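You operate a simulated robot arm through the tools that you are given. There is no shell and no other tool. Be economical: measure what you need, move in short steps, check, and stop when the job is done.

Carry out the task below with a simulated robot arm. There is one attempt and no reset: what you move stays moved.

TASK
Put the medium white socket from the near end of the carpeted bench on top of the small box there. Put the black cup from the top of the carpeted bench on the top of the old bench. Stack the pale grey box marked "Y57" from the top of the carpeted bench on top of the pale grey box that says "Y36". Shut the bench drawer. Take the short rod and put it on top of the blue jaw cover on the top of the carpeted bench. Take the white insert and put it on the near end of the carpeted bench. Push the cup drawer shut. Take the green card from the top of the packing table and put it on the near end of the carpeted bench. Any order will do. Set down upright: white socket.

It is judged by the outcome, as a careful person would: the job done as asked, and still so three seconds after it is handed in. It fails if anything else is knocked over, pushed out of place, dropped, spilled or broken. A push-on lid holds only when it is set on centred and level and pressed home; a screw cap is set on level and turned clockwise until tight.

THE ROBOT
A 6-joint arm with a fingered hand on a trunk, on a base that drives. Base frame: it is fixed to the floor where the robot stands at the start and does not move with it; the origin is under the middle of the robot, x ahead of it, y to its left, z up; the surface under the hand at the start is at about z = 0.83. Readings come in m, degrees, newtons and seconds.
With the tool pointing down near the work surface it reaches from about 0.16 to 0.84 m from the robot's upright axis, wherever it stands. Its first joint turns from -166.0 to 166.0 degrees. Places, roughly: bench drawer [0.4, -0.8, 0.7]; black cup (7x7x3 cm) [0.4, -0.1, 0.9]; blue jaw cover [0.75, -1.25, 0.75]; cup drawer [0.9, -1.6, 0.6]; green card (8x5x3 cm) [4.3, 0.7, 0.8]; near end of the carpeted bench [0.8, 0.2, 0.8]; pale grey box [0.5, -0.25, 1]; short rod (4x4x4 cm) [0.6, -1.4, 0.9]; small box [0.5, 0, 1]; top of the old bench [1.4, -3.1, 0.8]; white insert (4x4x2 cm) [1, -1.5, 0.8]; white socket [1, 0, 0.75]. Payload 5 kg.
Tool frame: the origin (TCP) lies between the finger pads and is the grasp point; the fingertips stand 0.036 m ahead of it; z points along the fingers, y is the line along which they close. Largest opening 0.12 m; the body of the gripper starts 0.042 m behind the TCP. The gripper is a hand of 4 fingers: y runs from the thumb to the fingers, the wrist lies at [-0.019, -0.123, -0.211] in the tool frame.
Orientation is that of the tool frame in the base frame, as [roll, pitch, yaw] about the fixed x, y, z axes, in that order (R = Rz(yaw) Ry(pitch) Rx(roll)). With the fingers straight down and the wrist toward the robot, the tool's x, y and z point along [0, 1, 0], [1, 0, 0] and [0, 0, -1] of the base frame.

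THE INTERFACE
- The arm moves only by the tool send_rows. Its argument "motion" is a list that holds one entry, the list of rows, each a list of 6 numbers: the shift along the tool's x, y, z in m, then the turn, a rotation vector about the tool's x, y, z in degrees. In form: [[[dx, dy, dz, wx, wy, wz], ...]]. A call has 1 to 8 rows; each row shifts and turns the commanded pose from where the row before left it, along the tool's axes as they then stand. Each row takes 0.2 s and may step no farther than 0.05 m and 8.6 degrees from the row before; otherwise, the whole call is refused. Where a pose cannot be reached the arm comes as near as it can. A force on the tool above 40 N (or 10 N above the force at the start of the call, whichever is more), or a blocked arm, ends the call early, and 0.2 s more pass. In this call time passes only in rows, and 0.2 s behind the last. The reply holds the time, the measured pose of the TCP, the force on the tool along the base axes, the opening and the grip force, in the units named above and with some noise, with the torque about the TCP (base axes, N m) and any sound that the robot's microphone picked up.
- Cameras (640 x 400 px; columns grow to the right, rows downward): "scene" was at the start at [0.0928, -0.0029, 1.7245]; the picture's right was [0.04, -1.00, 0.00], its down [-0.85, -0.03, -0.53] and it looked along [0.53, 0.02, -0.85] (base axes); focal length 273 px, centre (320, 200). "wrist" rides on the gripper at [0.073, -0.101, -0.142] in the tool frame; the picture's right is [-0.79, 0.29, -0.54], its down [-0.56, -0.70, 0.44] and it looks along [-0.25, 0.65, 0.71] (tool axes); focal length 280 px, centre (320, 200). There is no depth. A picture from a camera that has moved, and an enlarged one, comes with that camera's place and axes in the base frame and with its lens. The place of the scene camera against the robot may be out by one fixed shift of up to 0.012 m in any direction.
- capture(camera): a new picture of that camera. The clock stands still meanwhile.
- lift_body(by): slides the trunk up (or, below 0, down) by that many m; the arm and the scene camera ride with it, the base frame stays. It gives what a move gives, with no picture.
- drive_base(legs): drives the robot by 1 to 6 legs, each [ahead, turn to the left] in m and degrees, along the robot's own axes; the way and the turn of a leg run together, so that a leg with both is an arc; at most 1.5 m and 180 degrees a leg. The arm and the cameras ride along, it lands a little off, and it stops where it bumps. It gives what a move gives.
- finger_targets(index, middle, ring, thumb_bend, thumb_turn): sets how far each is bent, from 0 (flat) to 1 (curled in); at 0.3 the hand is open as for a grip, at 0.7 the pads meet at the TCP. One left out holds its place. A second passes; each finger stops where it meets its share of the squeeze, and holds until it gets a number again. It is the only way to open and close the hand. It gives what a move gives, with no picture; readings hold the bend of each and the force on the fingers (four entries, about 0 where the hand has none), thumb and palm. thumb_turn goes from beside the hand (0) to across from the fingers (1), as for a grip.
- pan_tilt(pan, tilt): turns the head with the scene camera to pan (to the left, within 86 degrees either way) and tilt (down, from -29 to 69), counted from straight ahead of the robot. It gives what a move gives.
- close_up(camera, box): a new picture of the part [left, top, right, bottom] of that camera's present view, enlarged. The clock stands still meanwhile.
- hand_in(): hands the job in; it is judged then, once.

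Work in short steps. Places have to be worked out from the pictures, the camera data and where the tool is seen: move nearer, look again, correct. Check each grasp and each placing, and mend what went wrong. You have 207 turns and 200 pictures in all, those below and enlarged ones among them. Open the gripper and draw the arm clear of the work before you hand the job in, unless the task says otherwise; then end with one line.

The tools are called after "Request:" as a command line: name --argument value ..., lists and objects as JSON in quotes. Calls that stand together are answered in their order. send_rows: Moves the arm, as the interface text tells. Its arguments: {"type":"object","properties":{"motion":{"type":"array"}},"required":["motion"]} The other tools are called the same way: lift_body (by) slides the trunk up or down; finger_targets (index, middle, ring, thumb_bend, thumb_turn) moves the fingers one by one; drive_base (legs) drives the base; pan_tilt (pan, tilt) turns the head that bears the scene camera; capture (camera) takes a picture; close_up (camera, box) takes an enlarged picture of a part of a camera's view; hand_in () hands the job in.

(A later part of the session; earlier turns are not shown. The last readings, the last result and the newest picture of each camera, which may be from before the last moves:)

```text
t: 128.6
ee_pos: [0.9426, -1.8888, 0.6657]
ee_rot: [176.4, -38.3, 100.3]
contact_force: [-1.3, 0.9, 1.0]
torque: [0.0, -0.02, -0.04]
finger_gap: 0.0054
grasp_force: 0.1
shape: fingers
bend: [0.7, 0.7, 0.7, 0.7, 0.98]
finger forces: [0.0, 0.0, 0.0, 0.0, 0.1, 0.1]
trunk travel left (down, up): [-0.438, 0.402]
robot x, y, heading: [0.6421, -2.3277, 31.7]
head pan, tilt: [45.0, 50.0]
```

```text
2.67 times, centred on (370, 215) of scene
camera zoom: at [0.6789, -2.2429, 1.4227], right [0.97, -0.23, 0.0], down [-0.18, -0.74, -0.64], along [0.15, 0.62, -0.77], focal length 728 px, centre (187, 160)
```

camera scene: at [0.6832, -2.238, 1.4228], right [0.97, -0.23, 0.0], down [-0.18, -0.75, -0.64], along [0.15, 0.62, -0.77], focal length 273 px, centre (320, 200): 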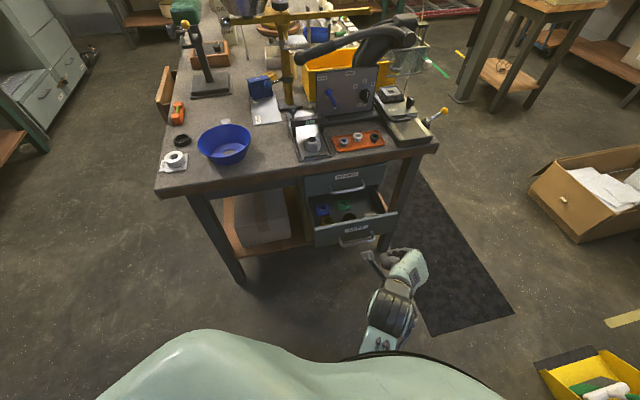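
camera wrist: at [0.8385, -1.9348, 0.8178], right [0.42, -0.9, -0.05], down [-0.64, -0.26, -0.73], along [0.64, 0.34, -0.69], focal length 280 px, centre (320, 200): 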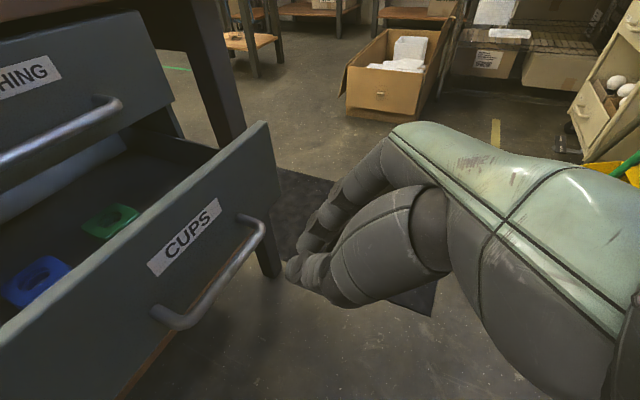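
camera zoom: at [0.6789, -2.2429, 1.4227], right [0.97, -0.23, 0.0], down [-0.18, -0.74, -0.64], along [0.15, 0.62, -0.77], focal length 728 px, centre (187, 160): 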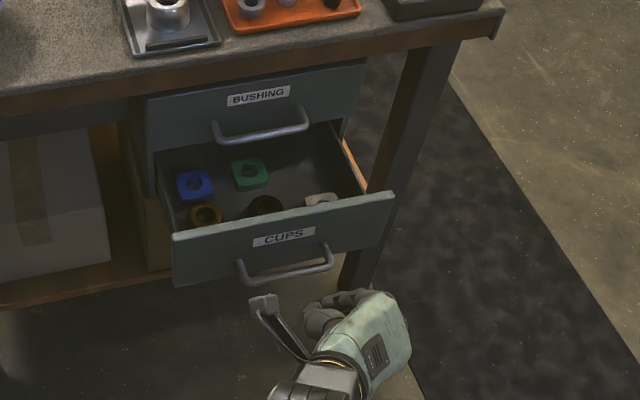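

Fist sits before the handle. Push in +y in small steps, watching force.

Request:
send_rows --motion '[[[0.0155, 0.0027, 0.0124, 0, 0, 0], [0.0155, 0.0027, 0.0124, 0, 0, 0], [0.0155, 0.0027, 0.0124, 0, 0, 0]]]'

Request:
close_up --camera "scene" --box '[280, 140, 460, 290]'

```text
t: 129.3
ee_pos: [0.9419, -1.8295, 0.6633]
ee_rot: [176.5, -38.2, 100.3]
contact_force: [0.1, 0.7, -0.8]
torque: [-0.01, 0.01, 0.0]
finger_gap: 0.0053
grasp_force: 0.0
shape: fingers
bend: [0.7, 0.7, 0.7, 0.7, 0.98]
finger forces: [0.0, 0.0, 0.0, 0.1, 0.0, 0.0]
trunk travel left (down, up): [-0.438, 0.402]
robot x, y, heading: [0.6451, -2.323, 31.8]
head pan, tilt: [45.0, 50.0]
```

```text
2.67 times, centred on (370, 215) of scene
camera zoom: at [0.6789, -2.2423, 1.4226], right [0.97, -0.23, 0.0], down [-0.18, -0.75, -0.64], along [0.15, 0.62, -0.77], focal length 728 px, centre (187, 160)
```

zoom: 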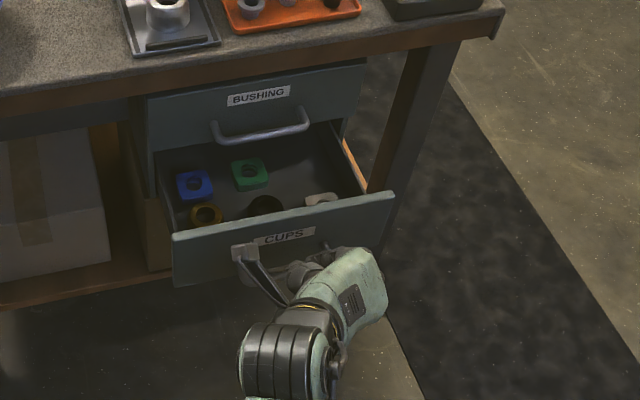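

No contact yet; continue.

Request:
send_rows --motion '[[[0.0155, 0.0027, 0.0124, 0, 0, 0], [0.0155, 0.0027, 0.0124, 0, 0, 0], [0.0155, 0.0027, 0.0124, 0, 0, 0], [0.0155, 0.0027, 0.0124, 0, 0, 0]]]'

Request:
close_up --camera "scene" --box '[280, 140, 460, 290]'

```text
t: 130.3
ee_pos: [0.941, -1.7494, 0.663]
ee_rot: [176.5, -38.3, 100.3]
contact_force: [-0.6, 0.5, 0.0]
torque: [0.04, 0.01, -0.02]
finger_gap: 0.0054
grasp_force: 0.0
shape: fingers
bend: [0.7, 0.7, 0.7, 0.7, 0.98]
finger forces: [0.0, 0.1, 0.0, 0.2, 0.0, 0.0]
trunk travel left (down, up): [-0.438, 0.402]
robot x, y, heading: [0.6419, -2.3271, 31.5]
head pan, tilt: [45.0, 50.0]
```

```text
2.67 times, centred on (370, 215) of scene
camera zoom: at [0.6787, -2.2424, 1.4226], right [0.97, -0.23, 0.0], down [-0.18, -0.75, -0.64], along [0.15, 0.62, -0.77], focal length 728 px, centre (187, 160)
```

zoom: 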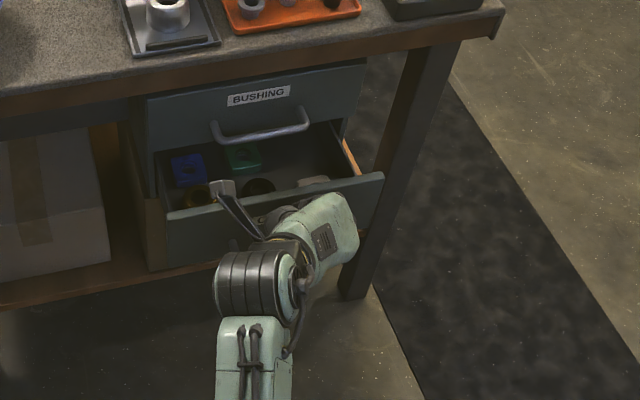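

The drawer moves in with low force. Continue.

Request:
send_rows --motion '[[[0.0155, 0.0027, 0.0124, 0, 0, 0], [0.0155, 0.0027, 0.0124, 0, 0, 0], [0.0155, 0.0027, 0.0124, 0, 0, 0]]]'

Request:
close_up --camera "scene" --box '[280, 140, 460, 290]'

Request:
capture --camera "wrist"

```text
t: 131.2
ee_pos: [0.9405, -1.6872, 0.6644]
ee_rot: [176.6, -38.4, 100.2]
contact_force: [0.4, 0.6, -0.2]
torque: [-0.03, 0.0, 0.04]
finger_gap: 0.0051
grasp_force: 0.0
shape: fingers
bend: [0.7, 0.7, 0.7, 0.7, 0.98]
finger forces: [0.0, 0.1, 0.0, 0.0, 0.0, 0.1]
trunk travel left (down, up): [-0.438, 0.402]
robot x, y, heading: [0.6407, -2.3287, 31.5]
head pan, tilt: [45.0, 50.0]
```

```text
2.67 times, centred on (370, 215) of scene
camera zoom: at [0.6787, -2.2422, 1.4226], right [0.97, -0.23, 0.0], down [-0.18, -0.75, -0.64], along [0.15, 0.62, -0.77], focal length 728 px, centre (187, 160)
```

zoom: 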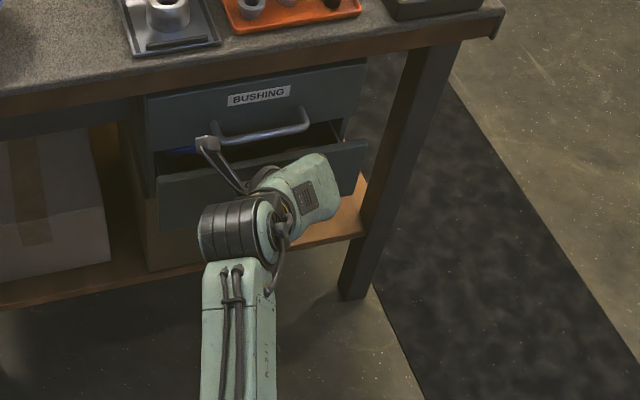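

```text
96 pictures are left
camera wrist: at [0.8376, -1.7341, 0.816], right [0.42, -0.9, -0.05], down [-0.64, -0.26, -0.73], along [0.65, 0.34, -0.68], focal length 280 px, centre (320, 200)
```

wrist: 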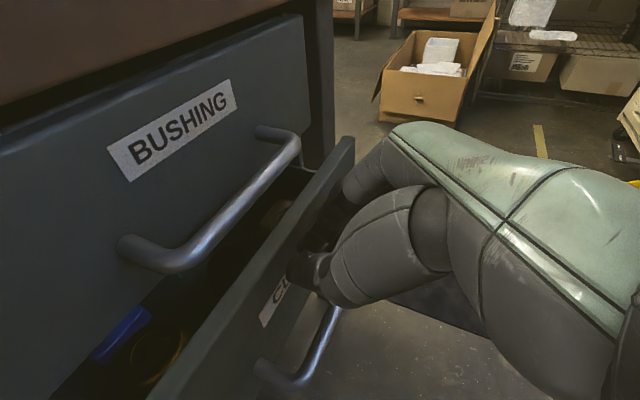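

The fingers press near the panel's top edge and will meet the upper handle; retreat, lower 4.5 cm and push again.

Request:
send_rows --motion '[[[-0.0155, -0.0027, -0.0124, 0, 0, 0], [-0.0155, -0.0027, -0.0124, 0, 0, 0], [-0.0155, -0.0027, -0.0124, 0, 0, 0], [-0.014, -0.001, 0.0176, 0, 0, 0], [-0.014, -0.001, 0.0176, 0, 0, 0]]]'

Request:
capture --camera "wrist"

```text
t: 132.3
ee_pos: [0.941, -1.751, 0.6186]
ee_rot: [176.7, -38.3, 100.1]
contact_force: [0.2, 0.1, -0.5]
torque: [0.0, 0.02, -0.01]
finger_gap: 0.0056
grasp_force: 0.1
shape: fingers
bend: [0.7, 0.7, 0.7, 0.7, 0.98]
finger forces: [0.0, 0.0, 0.0, 0.0, 0.1, 0.0]
trunk travel left (down, up): [-0.438, 0.402]
robot x, y, heading: [0.6436, -2.3284, 31.5]
head pan, tilt: [45.0, 50.0]
```

```text
95 pictures are left
camera wrist: at [0.8371, -1.7968, 0.7713], right [0.42, -0.9, -0.05], down [-0.64, -0.26, -0.73], along [0.64, 0.34, -0.68], focal length 280 px, centre (320, 200)
```

wrist: 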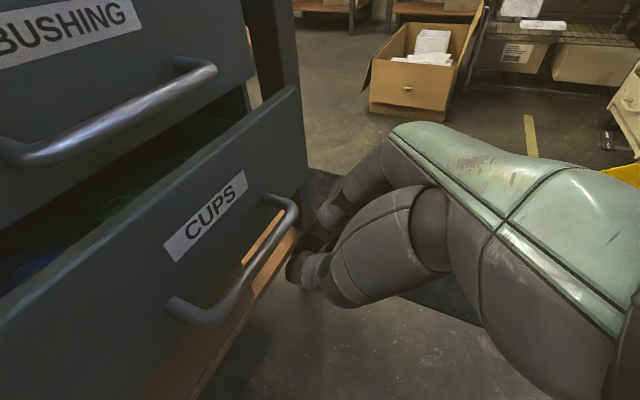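

Now at handle level or just below. Push on.

Request:
send_rows --motion '[[[0.0155, 0.0027, 0.0124, 0, 0, 0], [0.0155, 0.0027, 0.0124, 0, 0, 0], [0.0155, 0.0027, 0.0124, 0, 0, 0], [0.0155, 0.0027, 0.0124, 0, 0, 0], [0.0155, 0.0027, 0.0124, 0, 0, 0]]]'

Request:
capture --camera "wrist"

Request:
close_up --camera "scene" --box '[280, 140, 460, 290]'

```text
t: 133.8
ee_pos: [0.9442, -1.6507, 0.622]
ee_rot: [176.1, -38.4, 100.2]
contact_force: [5.4, -10.8, 11.7]
torque: [-0.17, -0.18, -0.01]
finger_gap: 0.0054
grasp_force: 7.6
shape: fingers
bend: [0.7, 0.72, 0.7, 0.7, 0.98]
finger forces: [0.0, 15.7, 0.1, 0.0, 0.1, 0.0]
trunk travel left (down, up): [-0.438, 0.402]
robot x, y, heading: [0.6417, -2.3274, 31.1]
head pan, tilt: [45.0, 50.0]
stopped in row 5: the force on the tool passed its limit at 42 N (the readings are from after the stop); the commanded pose is now the measured one
```

```text
94 pictures are left
camera wrist: at [0.8398, -1.6964, 0.774], right [0.42, -0.91, -0.05], down [-0.63, -0.25, -0.73], along [0.65, 0.34, -0.68], focal length 280 px, centre (320, 200)
```

wrist: 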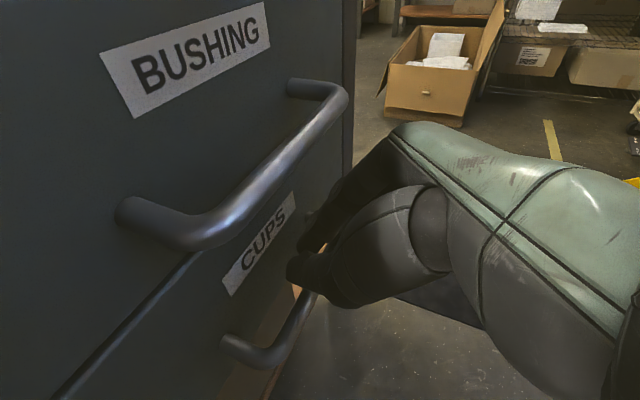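

```text
2.67 times, centred on (370, 215) of scene
camera zoom: at [0.6792, -2.2434, 1.4225], right [0.97, -0.24, 0.0], down [-0.18, -0.74, -0.64], along [0.15, 0.62, -0.77], focal length 728 px, centre (187, 160)
```

zoom: 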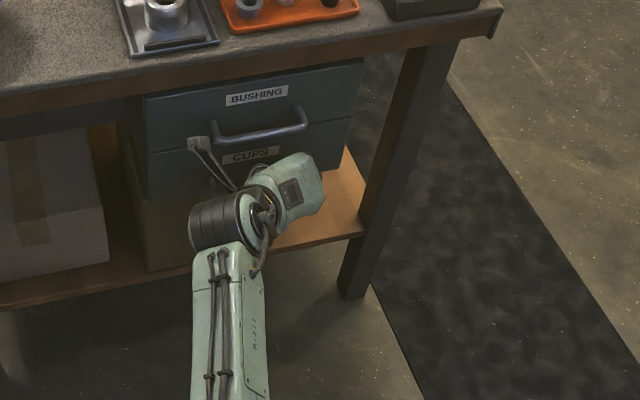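

Drawer is flush. Withdraw back along the finger direction so nothing hooks the handle.

Request:
send_rows --motion '[[[0, 0, -0.02, 0, 0, 0], [0, 0, -0.03, 0, 0, 0], [0, 0, -0.03, 0, 0, 0], [0, 0, -0.03, 0, 0, 0], [-0.03, 0, -0.02, 0, 0, 0], [-0.03, 0, -0.02, 0, 0, 0], [-0.03, 0, -0.02, 0, 0, 0]]]'

Request:
close_up --camera "scene" --box '[280, 140, 460, 290]'

```text
t: 135.3
ee_pos: [0.9609, -1.8249, 0.6985]
ee_rot: [176.3, -38.3, 100.3]
contact_force: [0.6, -0.2, 0.5]
torque: [0.01, 0.0, 0.0]
finger_gap: 0.005
grasp_force: 0.1
shape: fingers
bend: [0.7, 0.7, 0.7, 0.7, 0.98]
finger forces: [0.0, 0.1, 0.0, 0.0, 0.1, 0.1]
trunk travel left (down, up): [-0.438, 0.402]
robot x, y, heading: [0.6388, -2.3281, 31.5]
head pan, tilt: [45.0, 50.0]
```

```text
2.67 times, centred on (370, 215) of scene
camera zoom: at [0.6784, -2.2445, 1.4227], right [0.97, -0.24, 0.0], down [-0.18, -0.74, -0.64], along [0.15, 0.63, -0.77], focal length 728 px, centre (187, 160)
```

zoom: 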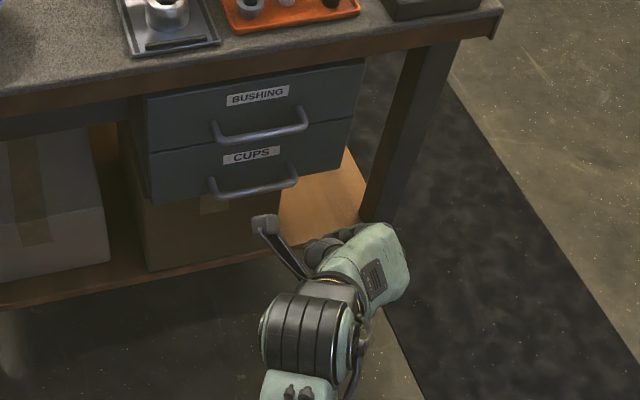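

Cup drawer shut. Raise the trunk again and return the hand to vertical.

Request:
send_rows --motion '[[[-0.04, 0, 0, 0, -8.5, 0], [-0.04, 0, 0, 0, -8.5, 0], [0, 0, 0, 0, -8.5, 0], [0, 0, 0, 0, -8.5, 0], [0, 0, 0, 0, -4.3, 0]]]'

Request:
lift_body --by 0.38

Request:
send_rows --motion '[[[0, 0, 0, 0, 0, -8.5], [0, 0, 0, 0, 0, -8.5], [0, 0, 0, 0, 0, -8.5]]]'

```text
t: 136.6
ee_pos: [0.9731, -1.8897, 0.6524]
ee_rot: [177.2, 0.1, 97.9]
contact_force: [0.0, -0.3, 0.3]
torque: [0.03, 0.03, -0.01]
finger_gap: 0.005
grasp_force: 0.1
shape: fingers
bend: [0.7, 0.7, 0.7, 0.7, 0.98]
finger forces: [0.2, 0.0, 0.0, 0.1, 0.0, 0.0]
trunk travel left (down, up): [-0.438, 0.402]
robot x, y, heading: [0.6387, -2.3282, 31.5]
head pan, tilt: [45.0, 50.0]
```

```text
t: 140.2
ee_pos: [0.9739, -1.8896, 1.0331]
ee_rot: [177.1, -0.2, 98.0]
contact_force: [0.8, -0.2, -0.4]
torque: [0.01, -0.02, 0.01]
finger_gap: 0.0049
grasp_force: 0.1
shape: fingers
bend: [0.7, 0.7, 0.7, 0.7, 0.98]
finger forces: [0.0, 0.0, 0.1, 0.1, 0.0, 0.0]
trunk travel left (down, up): [-0.818, 0.022]
robot x, y, heading: [0.6397, -2.3298, 31.6]
head pan, tilt: [45.0, 50.0]
```

```text
t: 141.0
ee_pos: [0.9732, -1.8904, 1.0328]
ee_rot: [177.5, 1.2, 123.5]
contact_force: [0.0, -0.8, 0.9]
torque: [0.01, 0.01, -0.03]
finger_gap: 0.0053
grasp_force: 0.0
shape: fingers
bend: [0.7, 0.7, 0.7, 0.7, 0.98]
finger forces: [0.1, 0.0, 0.0, 0.0, 0.1, 0.0]
trunk travel left (down, up): [-0.818, 0.022]
robot x, y, heading: [0.6397, -2.3289, 31.5]
head pan, tilt: [45.0, 50.0]
```

Drive nearer the bench end, facing +y.

Request:
drive_base --legs '[[0, 21], [0.24, 0], [0, 37.5]]'

Request:
pan_tilt --pan 0 --tilt 52

Request:
capture --camera "scene"

Request:
capture --camera "wrist"

```text
t: 146.3
ee_pos: [0.5891, -1.6244, 1.0309]
ee_rot: [177.5, 1.1, -178.4]
contact_force: [-0.9, 0.4, -0.5]
torque: [0.02, 0.0, 0.02]
finger_gap: 0.0054
grasp_force: 0.1
shape: fingers
bend: [0.7, 0.7, 0.7, 0.7, 0.98]
finger forces: [0.0, 0.1, 0.0, 0.0, 0.0, 0.0]
trunk travel left (down, up): [-0.818, 0.022]
robot x, y, heading: [0.7845, -2.1407, 89.4]
head pan, tilt: [45.0, 50.0]
```

```text
t: 147.4
ee_pos: [0.5898, -1.6256, 1.0331]
ee_rot: [177.3, 1.1, -178.5]
contact_force: [0.0, 0.7, 0.2]
torque: [0.0, 0.01, 0.0]
finger_gap: 0.005
grasp_force: 0.1
shape: fingers
bend: [0.7, 0.7, 0.7, 0.7, 0.98]
finger forces: [0.0, 0.0, 0.0, 0.0, 0.1, 0.0]
trunk travel left (down, up): [-0.818, 0.022]
robot x, y, heading: [0.7887, -2.1391, 89.5]
head pan, tilt: [0.0, 52.0]
```

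```text
91 pictures are left
camera scene: at [0.7813, -2.039, 1.8], right [1.0, -0.01, 0.0], down [-0.01, -0.79, -0.62], along [0.0, 0.62, -0.79], focal length 273 px, centre (320, 200)
```

scene: 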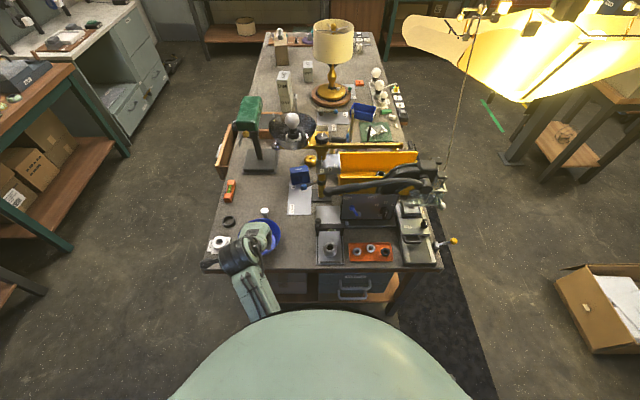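

```text
90 pictures are left
camera wrist: at [0.5168, -1.7345, 1.1691], right [0.77, 0.28, 0.57], down [0.59, -0.66, -0.46], along [0.25, 0.69, -0.68], focal length 280 px, centre (320, 200)
```

wrist: 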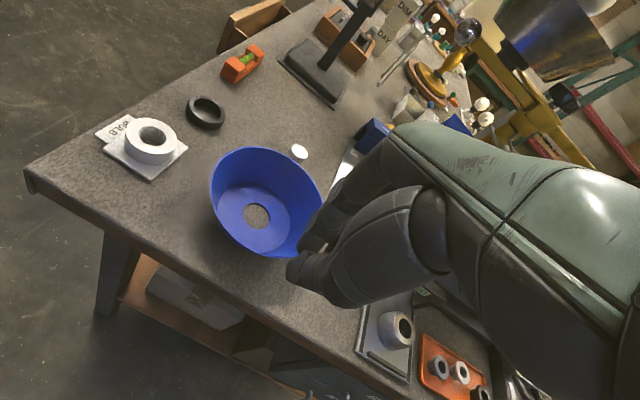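

Now traverse to the insert at about (0.98,-1.55), staying over the bench edge.

Request:
send_rows --motion '[[[-0.049, -0.006, 0, 2.5, 0, 0], [-0.049, 0, 0, 0, 0, 0], [-0.049, 0, 0, 0, 0, 0], [-0.049, 0, 0, 0, 0, 0], [-0.049, 0, 0, 0, 0, 0], [-0.049, 0, 0, 0, 0, 0], [-0.049, 0, 0, 0, 0, 0], [-0.045, 0.02, 0, 0, 0, 0]]]'

Request:
finger_targets --index 0.42 --middle 0.42 --ring 0.42 --thumb_bend 0.42

Request:
capture --camera "wrist"

Request:
close_up --camera "scene" --box '[300, 180, 460, 290]'

```text
t: 149.2
ee_pos: [0.9797, -1.5994, 1.0391]
ee_rot: [179.9, 1.0, -178.4]
contact_force: [0.4, 0.0, -0.2]
torque: [-0.03, 0.03, 0.02]
finger_gap: 0.005
grasp_force: 0.0
shape: fingers
bend: [0.7, 0.7, 0.7, 0.7, 0.98]
finger forces: [0.0, 0.0, 0.0, 0.0, 0.1, 0.0]
trunk travel left (down, up): [-0.818, 0.022]
robot x, y, heading: [0.7872, -2.1355, 89.5]
head pan, tilt: [0.0, 52.0]
```

```text
t: 150.2
ee_pos: [0.9772, -1.6004, 1.0397]
ee_rot: [180.0, 1.1, -178.4]
contact_force: [0.7, -0.2, 0.5]
torque: [0.02, -0.03, 0.0]
finger_gap: 0.0879
grasp_force: 0.0
shape: fingers
bend: [0.42, 0.42, 0.42, 0.42, 0.98]
finger forces: [0.1, 0.0, 0.0, 0.0, 0.1, 0.0]
trunk travel left (down, up): [-0.818, 0.022]
robot x, y, heading: [0.7905, -2.1385, 89.7]
head pan, tilt: [0.0, 52.0]
```

```text
89 pictures are left
camera wrist: at [0.9052, -1.7039, 1.1814], right [0.77, 0.31, 0.56], down [0.59, -0.68, -0.43], along [0.25, 0.66, -0.71], focal length 280 px, centre (320, 200)
```

wrist: 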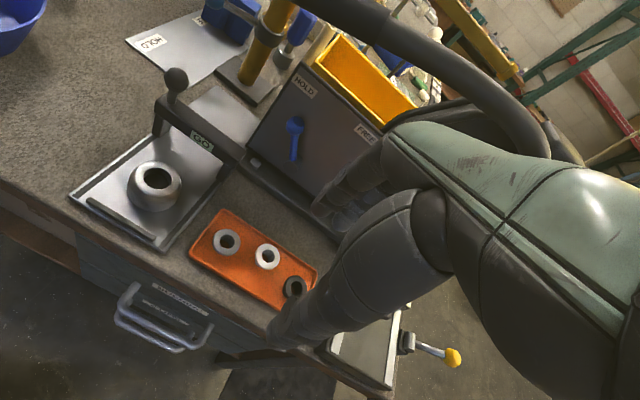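

```text
3.64 times, centred on (380, 235) of scene
camera zoom: at [0.7818, -2.0389, 1.8], right [1.0, -0.01, 0.0], down [-0.01, -0.79, -0.62], along [0.0, 0.62, -0.79], focal length 993 px, centre (102, 73)
```

zoom: 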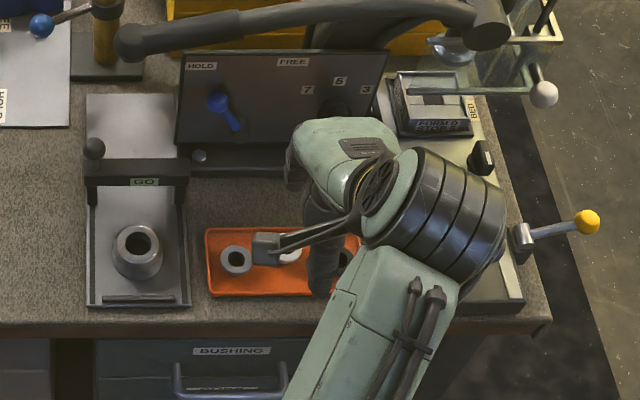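

Insert at (0.985,-1.537). Move over it and descend partly, then check clearances.

Request:
send_rows --motion '[[[-0.005, 0.031, 0, 0, 0, 0], [-0.005, 0.031, 0, 0, 0, 0], [0, 0, 0.04, 0, 0, 0], [0, 0, 0.04, 0, 0, 0]]]'

Request:
capture --camera "wrist"

Request:
close_up --camera "scene" --box '[300, 180, 460, 290]'

```text
t: 151.2
ee_pos: [0.9881, -1.5372, 0.96]
ee_rot: [179.8, 1.1, -178.3]
contact_force: [-0.2, 0.0, 0.5]
torque: [-0.01, 0.06, -0.01]
finger_gap: 0.0881
grasp_force: 0.1
shape: fingers
bend: [0.42, 0.42, 0.42, 0.42, 0.98]
finger forces: [0.1, 0.0, 0.0, 0.0, 0.0, 0.1]
trunk travel left (down, up): [-0.818, 0.022]
robot x, y, heading: [0.7888, -2.142, 89.5]
head pan, tilt: [0.0, 52.0]
```

```text
87 pictures are left
camera wrist: at [0.9151, -1.64, 1.1004], right [0.77, 0.31, 0.56], down [0.59, -0.68, -0.43], along [0.25, 0.66, -0.71], focal length 280 px, centre (320, 200)
```

wrist: 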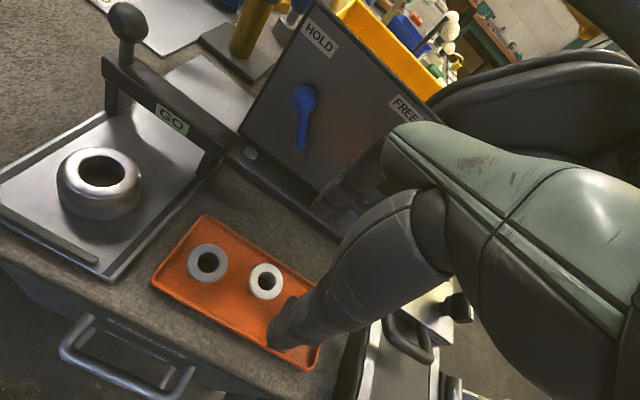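

```text
3.64 times, centred on (380, 235) of scene
camera zoom: at [0.782, -2.038, 1.8], right [1.0, -0.01, 0.0], down [-0.01, -0.79, -0.62], along [0.0, 0.62, -0.79], focal length 993 px, centre (102, 73)
```

zoom: 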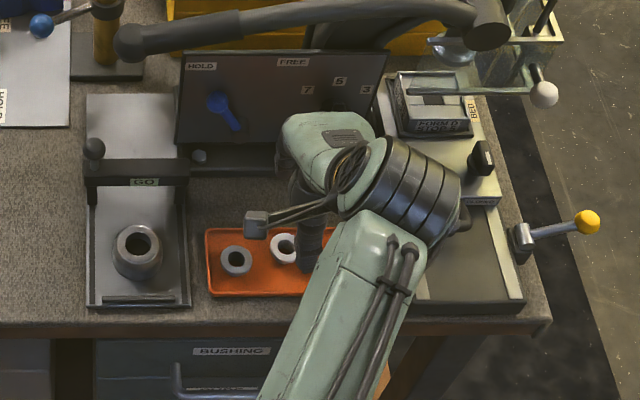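

Aligned within 2 mm. Descend to grasp height.

Request:
send_rows --motion '[[[0.002, 0, 0.03, 0, 0, 0], [0, 0, 0.03, 0, 0, 0], [0, 0, 0.018, 0, 0, 0]]]'

Request:
close_up --camera "wrist" --box '[180, 150, 440, 380]'

```text
t: 152.0
ee_pos: [0.9849, -1.5372, 0.8836]
ee_rot: [179.8, 1.2, -178.5]
contact_force: [-0.6, 0.7, 0.4]
torque: [-0.02, 0.0, -0.01]
finger_gap: 0.0881
grasp_force: 0.2
shape: fingers
bend: [0.42, 0.42, 0.42, 0.42, 0.98]
finger forces: [0.0, 0.0, 0.0, 0.1, 0.0, 0.0]
trunk travel left (down, up): [-0.818, 0.022]
robot x, y, heading: [0.789, -2.1375, 89.6]
head pan, tilt: [0.0, 52.0]
```

```text
1.74 times, centred on (310, 265) of wrist
camera zoom: at [0.9132, -1.6419, 1.0242], right [0.77, 0.31, 0.56], down [0.59, -0.68, -0.43], along [0.25, 0.66, -0.71], focal length 488 px, centre (337, 87)
```

zoom: 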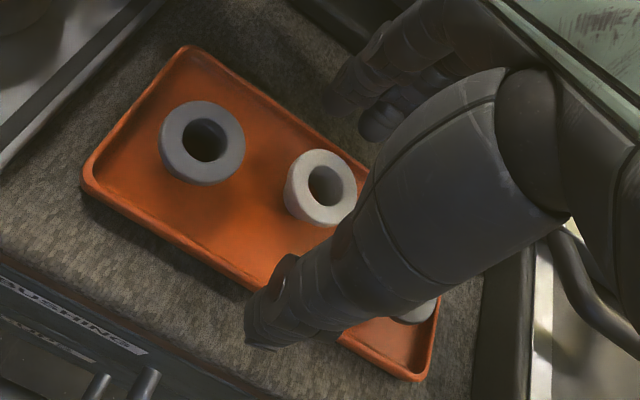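

Raise 3 mm to clear the tray rim, then close.

Request:
send_rows --motion '[[[0, 0, -0.002, 0, 0, 0]]]'

Request:
finger_targets --index 0.7 --middle 0.7 --ring 0.42 --thumb_bend 0.7

Request:
close_up --camera "wrist" --box '[180, 150, 440, 380]'

```text
t: 152.4
ee_pos: [0.9864, -1.5385, 0.8849]
ee_rot: [179.9, 1.2, -178.4]
contact_force: [0.1, 0.3, -0.4]
torque: [0.01, -0.02, 0.01]
finger_gap: 0.0882
grasp_force: 0.1
shape: fingers
bend: [0.42, 0.42, 0.42, 0.42, 0.98]
finger forces: [0.1, 0.1, 0.0, 0.0, 0.0, 0.0]
trunk travel left (down, up): [-0.818, 0.022]
robot x, y, heading: [0.7862, -2.1404, 89.7]
head pan, tilt: [0.0, 52.0]
```

```text
t: 153.4
ee_pos: [0.9853, -1.5374, 0.8857]
ee_rot: [179.9, 1.1, -178.4]
contact_force: [0.3, -0.2, 1.1]
torque: [0.0, -0.04, 0.0]
finger_gap: 0.0282
grasp_force: 11.0
shape: fingers
bend: [0.64, 0.66, 0.42, 0.62, 0.96]
finger forces: [5.2, 5.5, 0.0, 0.1, 10.3, 0.0]
trunk travel left (down, up): [-0.818, 0.022]
robot x, y, heading: [0.7859, -2.1402, 89.5]
head pan, tilt: [0.0, 52.0]
```

```text
1.74 times, centred on (310, 265) of wrist
camera zoom: at [0.9132, -1.6416, 1.0261], right [0.77, 0.31, 0.56], down [0.59, -0.68, -0.43], along [0.25, 0.66, -0.71], focal length 488 px, centre (337, 87)
```

zoom: 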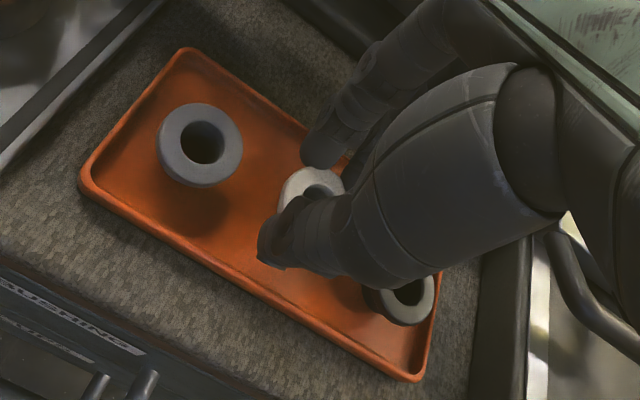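

Gripped. Lift gently.

Request:
send_rows --motion '[[[0, 0, -0.015, 0, 0, 0], [0, 0, -0.025, 0, 0, 0]]]'

Request:
close_up --camera "wrist" --box '[180, 150, 440, 380]'

```text
t: 154.0
ee_pos: [0.9847, -1.5384, 0.9254]
ee_rot: [179.9, 1.1, -178.3]
contact_force: [0.0, -0.3, -0.2]
torque: [0.02, -0.02, 0.03]
finger_gap: 0.0286
grasp_force: 9.9
shape: fingers
bend: [0.64, 0.66, 0.42, 0.62, 0.96]
finger forces: [5.2, 5.1, 0.1, 0.0, 9.5, 0.1]
trunk travel left (down, up): [-0.818, 0.022]
robot x, y, heading: [0.7859, -2.1405, 89.6]
head pan, tilt: [0.0, 52.0]
```

```text
1.74 times, centred on (310, 265) of wrist
camera zoom: at [0.9126, -1.6417, 1.0664], right [0.77, 0.31, 0.56], down [0.59, -0.68, -0.43], along [0.25, 0.66, -0.71], focal length 488 px, centre (337, 87)
```

zoom: 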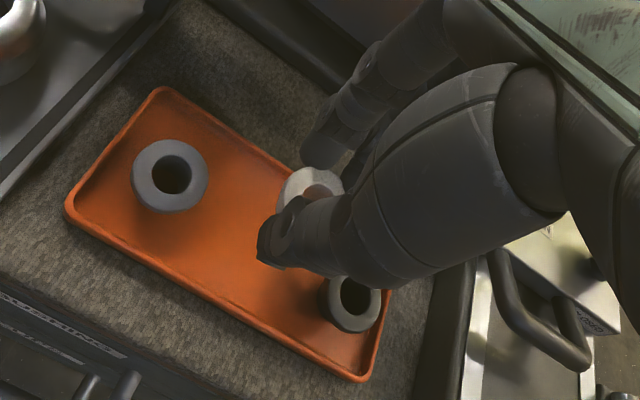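

Held. Raise further and retract toward the robot.

Request:
send_rows --motion '[[[0, 0, -0.04, 0, 0, 0], [0, 0, -0.04, 0, 0, 0], [0, 0, -0.04, 0, 0, 0], [0, -0.04, 0, 0, 0, 0], [0.02, -0.04, 0, 0, 0, 0], [0.035, -0.03, 0, 0, 0, 0], [0.04, -0.02, 0, 0, 0, 0], [0.04, -0.02, 0, 0, 0, 0]]]'

Request:
capture --camera "wrist"

Request:
capture --camera "scene"

```text
t: 155.8
ee_pos: [0.8529, -1.6923, 1.0423]
ee_rot: [179.9, 1.2, -178.4]
contact_force: [-0.4, -0.2, 0.3]
torque: [0.01, -0.02, 0.01]
finger_gap: 0.0282
grasp_force: 9.0
shape: fingers
bend: [0.64, 0.67, 0.42, 0.62, 0.96]
finger forces: [5.2, 5.0, 0.0, 0.1, 8.9, 0.1]
trunk travel left (down, up): [-0.818, 0.022]
robot x, y, heading: [0.7829, -2.1399, 89.5]
head pan, tilt: [0.0, 52.0]
```

```text
82 pictures are left
camera wrist: at [0.7794, -1.7959, 1.1837], right [0.77, 0.31, 0.56], down [0.59, -0.68, -0.43], along [0.25, 0.66, -0.71], focal length 280 px, centre (320, 200)
```

wrist: 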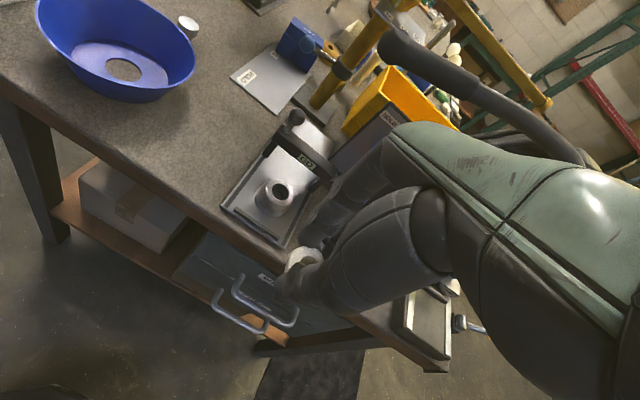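

```text
81 pictures are left
camera scene: at [0.7799, -2.0411, 1.8001], right [1.0, -0.01, 0.0], down [-0.01, -0.79, -0.62], along [0.01, 0.62, -0.79], focal length 273 px, centre (320, 200)
```

scene: 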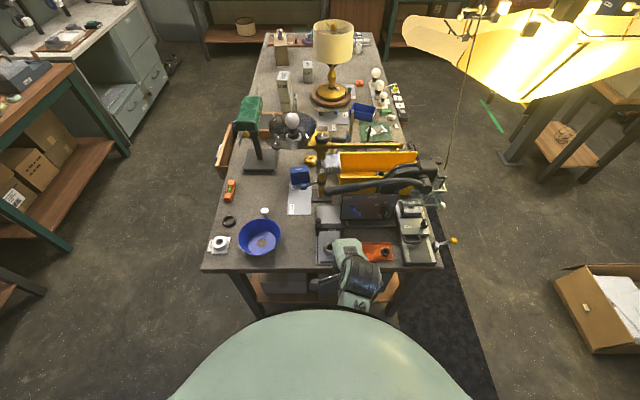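

Insert held. Drive back to the front aisle.

Request:
drive_base --legs '[[0, 81], [1.12, 0], [0, -80.5], [0.9, 0]]'

Request:
capture --camera "scene"

```text
t: 175.0
ee_pos: [-0.2476, -0.6533, 1.0416]
ee_rot: [180.0, 1.1, -178.4]
contact_force: [-0.3, 0.2, -0.8]
torque: [0.01, -0.01, 0.01]
finger_gap: 0.0278
grasp_force: 9.7
shape: fingers
bend: [0.64, 0.67, 0.42, 0.62, 0.96]
finger forces: [5.1, 4.9, 0.1, 0.1, 8.8, 0.1]
trunk travel left (down, up): [-0.818, 0.022]
robot x, y, heading: [-0.3155, -1.1023, 89.3]
head pan, tilt: [0.0, 52.0]
```

```text
80 pictures are left
camera scene: at [-0.3191, -1.0012, 1.8], right [1.0, -0.01, 0.0], down [-0.01, -0.79, -0.62], along [0.01, 0.62, -0.79], focal length 273 px, centre (320, 200)
```

scene: 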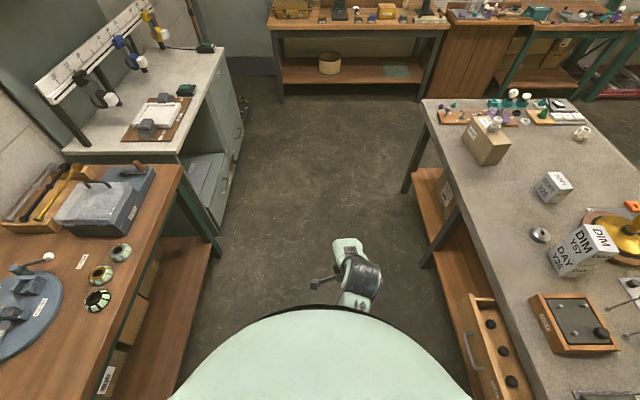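

Continue to the start position.

Request:
drive_base --legs '[[1.06, 0], [0, -89.3], [0.3, 0]]'

Request:
capture --camera "scene"

Request:
capture --camera "wrist"

```text
t: 187.2
ee_pos: [0.4563, -0.1156, 1.0425]
ee_rot: [179.9, 1.2, 92.2]
contact_force: [0.4, -0.2, -1.1]
torque: [0.03, -0.02, -0.04]
finger_gap: 0.0276
grasp_force: 9.4
shape: fingers
bend: [0.64, 0.67, 0.42, 0.62, 0.96]
finger forces: [5.0, 4.8, 0.0, 0.0, 8.6, 0.0]
trunk travel left (down, up): [-0.818, 0.022]
robot x, y, heading: [0.0058, -0.0527, 0.2]
head pan, tilt: [0.0, 52.0]
```

```text
79 pictures are left
camera scene: at [0.1062, -0.0579, 1.8], right [0.0, -1.0, 0.0], down [-0.79, 0.0, -0.62], along [0.62, 0.0, -0.79], focal length 273 px, centre (320, 200)
```

scene: 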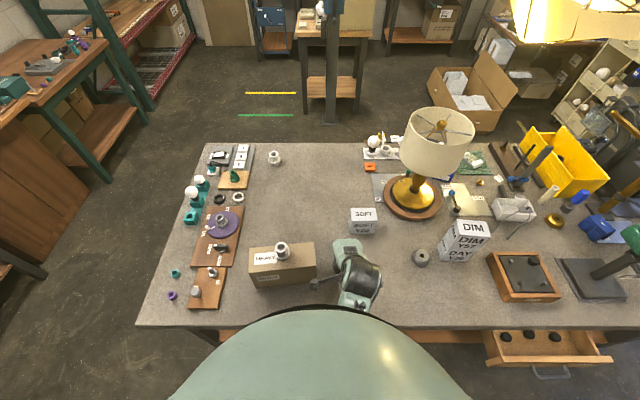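

```text
78 pictures are left
camera wrist: at [0.3512, -0.0438, 1.1831], right [0.32, -0.77, 0.56], down [-0.68, -0.59, -0.43], along [0.66, -0.24, -0.71], focal length 280 px, centre (320, 200)
```

wrist: 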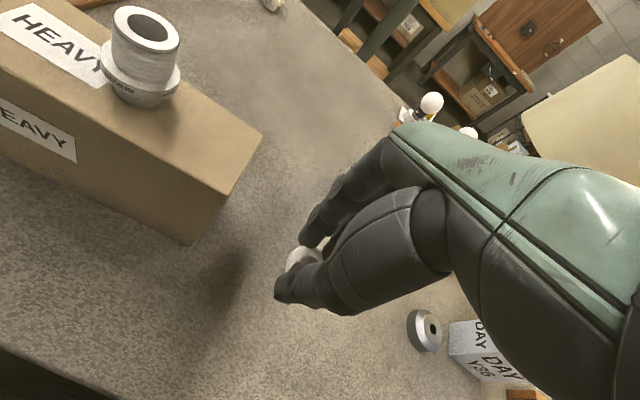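

Move forward past the box, then to (0.75, 0.02) for placing the insert.

Request:
send_rows --motion '[[[0, 0.048, 0, 0, 0, 0], [0, 0.048, 0, 0, 0, 0], [0, 0.048, 0, 0, 0, 0], [0, 0.048, 0, 0, 0, 0], [0.025, 0.042, 0, 0, 0, 0], [0.035, 0.034, 0, 0, 0, 0], [0.035, 0.03, 0, 0, 0, 0], [0.03, 0, 0.03, 0, 0, 0]]]'

Request:
send_rows --motion '[[[0, 0, 0.045, 0, 0, 0], [0, 0, 0.045, 0, 0, 0], [0, 0, 0.025, 0, 0, 0]]]'

Request:
capture --camera "wrist"

```text
t: 189.0
ee_pos: [0.7493, 0.0213, 1.011]
ee_rot: [179.7, 1.2, 92.1]
contact_force: [-0.3, -0.2, -0.8]
torque: [-0.03, 0.03, -0.02]
finger_gap: 0.0274
grasp_force: 9.3
shape: fingers
bend: [0.65, 0.67, 0.42, 0.63, 0.96]
finger forces: [5.0, 4.8, 0.0, 0.0, 8.3, 0.1]
trunk travel left (down, up): [-0.818, 0.022]
robot x, y, heading: [0.0084, -0.0544, 0.1]
head pan, tilt: [0.0, 52.0]
```

```text
t: 189.8
ee_pos: [0.7504, 0.0177, 0.8953]
ee_rot: [179.7, 1.1, 92.2]
contact_force: [0.1, 0.0, 0.1]
torque: [0.0, 0.02, 0.0]
finger_gap: 0.0271
grasp_force: 9.3
shape: fingers
bend: [0.65, 0.67, 0.42, 0.63, 0.96]
finger forces: [5.0, 4.8, 0.0, 0.0, 8.0, 0.1]
trunk travel left (down, up): [-0.818, 0.022]
robot x, y, heading: [0.0105, -0.052, 0.2]
head pan, tilt: [0.0, 52.0]
```

```text
77 pictures are left
camera wrist: at [0.6453, 0.0891, 1.0366], right [0.32, -0.77, 0.56], down [-0.68, -0.59, -0.43], along [0.66, -0.24, -0.71], focal length 280 px, centre (320, 200)
```

wrist: 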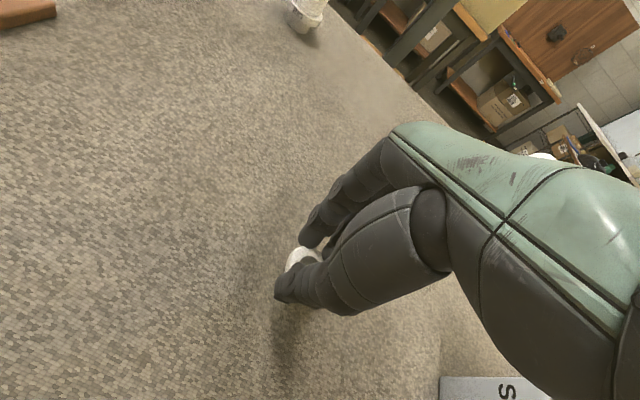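

Lower gently to contact.

Request:
send_rows --motion '[[[0, 0, 0.006, 0, 0, 0], [0, 0, 0.004, 0, 0, 0]]]'

Request:
send_rows --motion '[[[0, 0, 0.003, 0, 0, 0]]]'

Request:
send_rows --motion '[[[0, 0, 0.003, 0, 0, 0]]]'

```text
t: 190.4
ee_pos: [0.749, 0.0178, 0.8848]
ee_rot: [179.9, 1.1, 92.1]
contact_force: [-0.1, -0.3, -0.3]
torque: [-0.01, 0.01, 0.01]
finger_gap: 0.0273
grasp_force: 8.2
shape: fingers
bend: [0.65, 0.67, 0.42, 0.63, 0.96]
finger forces: [5.1, 4.8, 0.0, 0.0, 8.1, 0.0]
trunk travel left (down, up): [-0.818, 0.022]
robot x, y, heading: [0.0061, -0.0539, 0.2]
head pan, tilt: [0.0, 52.0]
```

```text
t: 190.8
ee_pos: [0.749, 0.0166, 0.881]
ee_rot: [179.9, 1.1, 92.2]
contact_force: [-0.2, 0.3, -0.2]
torque: [0.01, -0.01, -0.01]
finger_gap: 0.0272
grasp_force: 9.1
shape: fingers
bend: [0.65, 0.67, 0.42, 0.63, 0.96]
finger forces: [5.1, 4.7, 0.0, 0.1, 8.2, 0.0]
trunk travel left (down, up): [-0.818, 0.022]
robot x, y, heading: [0.0058, -0.052, -0.0]
head pan, tilt: [0.0, 52.0]
```

```text
t: 191.2
ee_pos: [0.7497, 0.017, 0.8804]
ee_rot: [179.7, 1.1, 92.1]
contact_force: [0.8, 0.5, 4.6]
torque: [0.05, 0.08, 0.01]
finger_gap: 0.0275
grasp_force: 11.2
shape: fingers
bend: [0.64, 0.67, 0.42, 0.63, 0.96]
finger forces: [6.0, 5.4, 0.0, 0.0, 11.1, 0.0]
trunk travel left (down, up): [-0.818, 0.022]
robot x, y, heading: [0.0072, -0.0522, 0.2]
head pan, tilt: [0.0, 52.0]
```

Contact at z≈0.880. Release, rise, and check.

Request:
finger_targets --index 0.42 --middle 0.42 --ring 0.42 --thumb_bend 0.42

Request:
send_rows --motion '[[[0, 0, -0.02, 0, 0, 0], [0, 0, -0.04, 0, 0, 0], [0, 0, -0.045, 0, 0, 0], [0, 0, -0.045, 0, 0, 0], [0, 0, -0.03, 0, 0, 0]]]'

Request:
capture --camera "wrist"

```text
t: 192.2
ee_pos: [0.7499, 0.0164, 0.8785]
ee_rot: [179.9, 1.1, 92.1]
contact_force: [0.0, 0.1, -0.9]
torque: [0.02, -0.02, 0.0]
finger_gap: 0.0879
grasp_force: 0.0
shape: fingers
bend: [0.42, 0.42, 0.42, 0.42, 0.97]
finger forces: [0.0, 0.0, 0.0, 0.1, 0.1, 0.0]
trunk travel left (down, up): [-0.818, 0.022]
robot x, y, heading: [0.0082, -0.054, 0.4]
head pan, tilt: [0.0, 52.0]
```

```text
t: 193.4
ee_pos: [0.7486, 0.0209, 1.059]
ee_rot: [179.9, 1.1, 92.2]
contact_force: [0.2, -0.1, -0.4]
torque: [0.0, -0.02, -0.01]
finger_gap: 0.0882
grasp_force: 0.2
shape: fingers
bend: [0.42, 0.42, 0.42, 0.42, 0.97]
finger forces: [0.0, 0.1, 0.0, 0.0, 0.0, 0.0]
trunk travel left (down, up): [-0.818, 0.022]
robot x, y, heading: [0.0095, -0.0518, 0.4]
head pan, tilt: [0.0, 52.0]
```

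```text
76 pictures are left
camera wrist: at [0.6438, 0.0923, 1.2003], right [0.32, -0.77, 0.56], down [-0.68, -0.59, -0.43], along [0.66, -0.24, -0.71], focal length 280 px, centre (320, 200)
```

wrist: 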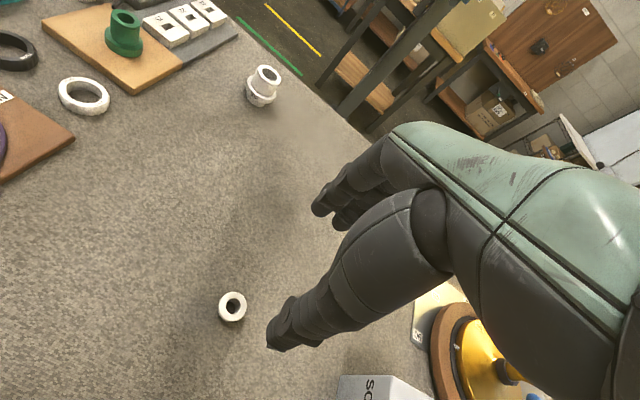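

Insert placed. Retract the arm, then drive to the bench drawer (to about (-0.39,-0.5), heading -58°).

Request:
send_rows --motion '[[[-0.045, 0, 0, 0, 0, 0], [-0.045, 0, 0, 0, 0, 0], [-0.045, 0, 0, 0, 0, 0], [0, -0.048, 0, 0, 0, 0], [0, -0.048, 0, 0, 0, 0], [0, -0.048, 0, 0, 0, 0], [0, -0.048, 0, 0, 0, 0], [0, -0.048, 0, 0, 0, 0]]]'

Request:
drive_base --legs '[[-0.4, 0], [0, -90], [0.45, 0], [0, 31.5]]'

Request:
pan_tilt --pan 30 --tilt 50

Request:
capture --camera "scene"

Request:
capture --camera "wrist"

```text
t: 195.2
ee_pos: [0.5137, -0.1239, 1.0639]
ee_rot: [179.7, 1.2, 92.1]
contact_force: [-0.3, 0.1, -0.5]
torque: [0.02, -0.03, -0.01]
finger_gap: 0.0884
grasp_force: 0.1
shape: fingers
bend: [0.42, 0.42, 0.42, 0.42, 0.98]
finger forces: [0.0, 0.0, 0.0, 0.0, 0.0, 0.1]
trunk travel left (down, up): [-0.818, 0.022]
robot x, y, heading: [0.0082, -0.0543, 0.1]
head pan, tilt: [0.0, 52.0]
```

```text
t: 206.8
ee_pos: [-0.2025, -0.981, 1.0614]
ee_rot: [179.9, 1.1, 32.8]
contact_force: [-0.4, -0.1, 0.3]
torque: [-0.01, 0.01, 0.0]
finger_gap: 0.0882
grasp_force: 0.0
shape: fingers
bend: [0.42, 0.42, 0.42, 0.42, 0.98]
finger forces: [0.0, 0.1, 0.0, 0.1, 0.0, 0.0]
trunk travel left (down, up): [-0.818, 0.022]
robot x, y, heading: [-0.3992, -0.5081, -59.4]
head pan, tilt: [0.0, 52.0]
```

```text
t: 207.8
ee_pos: [-0.2038, -0.9826, 1.062]
ee_rot: [179.8, 1.1, 32.9]
contact_force: [0.2, -0.6, -0.9]
torque: [0.01, 0.01, 0.0]
finger_gap: 0.0883
grasp_force: 0.0
shape: fingers
bend: [0.42, 0.42, 0.42, 0.42, 0.98]
finger forces: [0.1, 0.1, 0.0, 0.0, 0.1, 0.0]
trunk travel left (down, up): [-0.818, 0.022]
robot x, y, heading: [-0.4006, -0.5064, -59.3]
head pan, tilt: [30.0, 50.0]
```

```text
75 pictures are left
camera scene: at [-0.3241, -0.5779, 1.8026], right [-0.49, -0.87, 0.0], down [-0.67, 0.37, -0.64], along [0.56, -0.31, -0.77], focal length 273 px, centre (320, 200)
```

scene: 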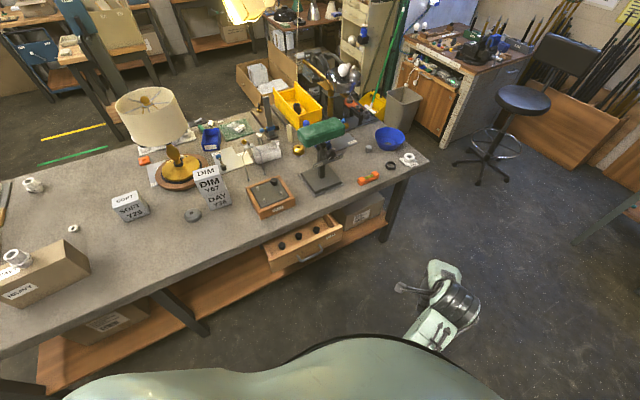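

```text
74 pictures are left
camera wrist: at [-0.1947, -0.8552, 1.2023], right [-0.5, -0.66, 0.56], down [-0.86, 0.28, -0.43], along [0.13, -0.69, -0.71], focal length 280 px, centre (320, 200)
```

wrist: 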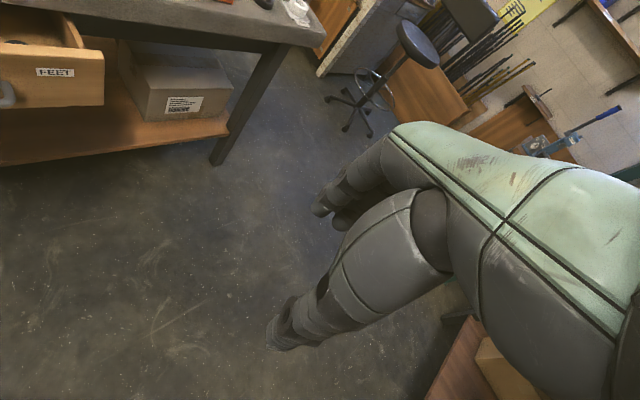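

Zoom on the drawer for measuring.

Request:
close_up --camera "scene" --box '[230, 160, 430, 290]'

Request:
close_up --camera "wrist" --box '[0, 0, 220, 180]'

```text
3.08 times, centred on (330, 225) of scene
camera zoom: at [-0.3241, -0.5779, 1.8026], right [-0.49, -0.87, 0.0], down [-0.67, 0.37, -0.64], along [0.56, -0.31, -0.77], focal length 840 px, centre (289, 123)
```

zoom: 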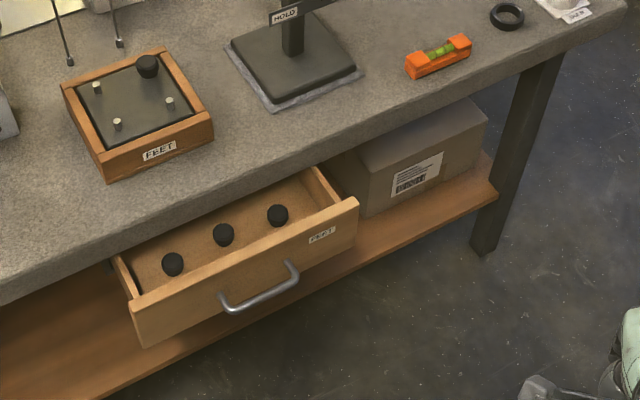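

```text
2.22 times, centred on (110, 90) of wrist
camera zoom: at [-0.1947, -0.8552, 1.2023], right [-0.5, -0.66, 0.56], down [-0.86, 0.28, -0.43], along [0.13, -0.69, -0.71], focal length 623 px, centre (787, 444)
```

zoom: 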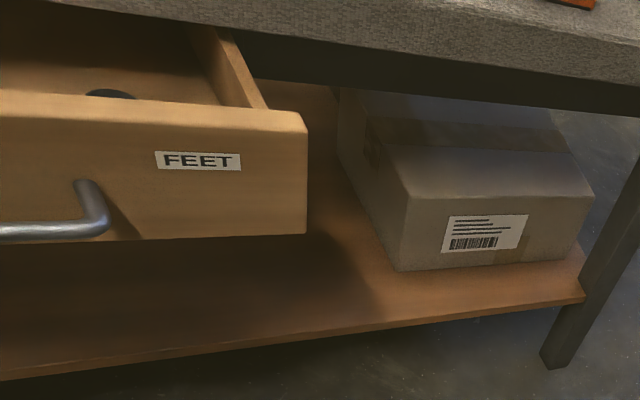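

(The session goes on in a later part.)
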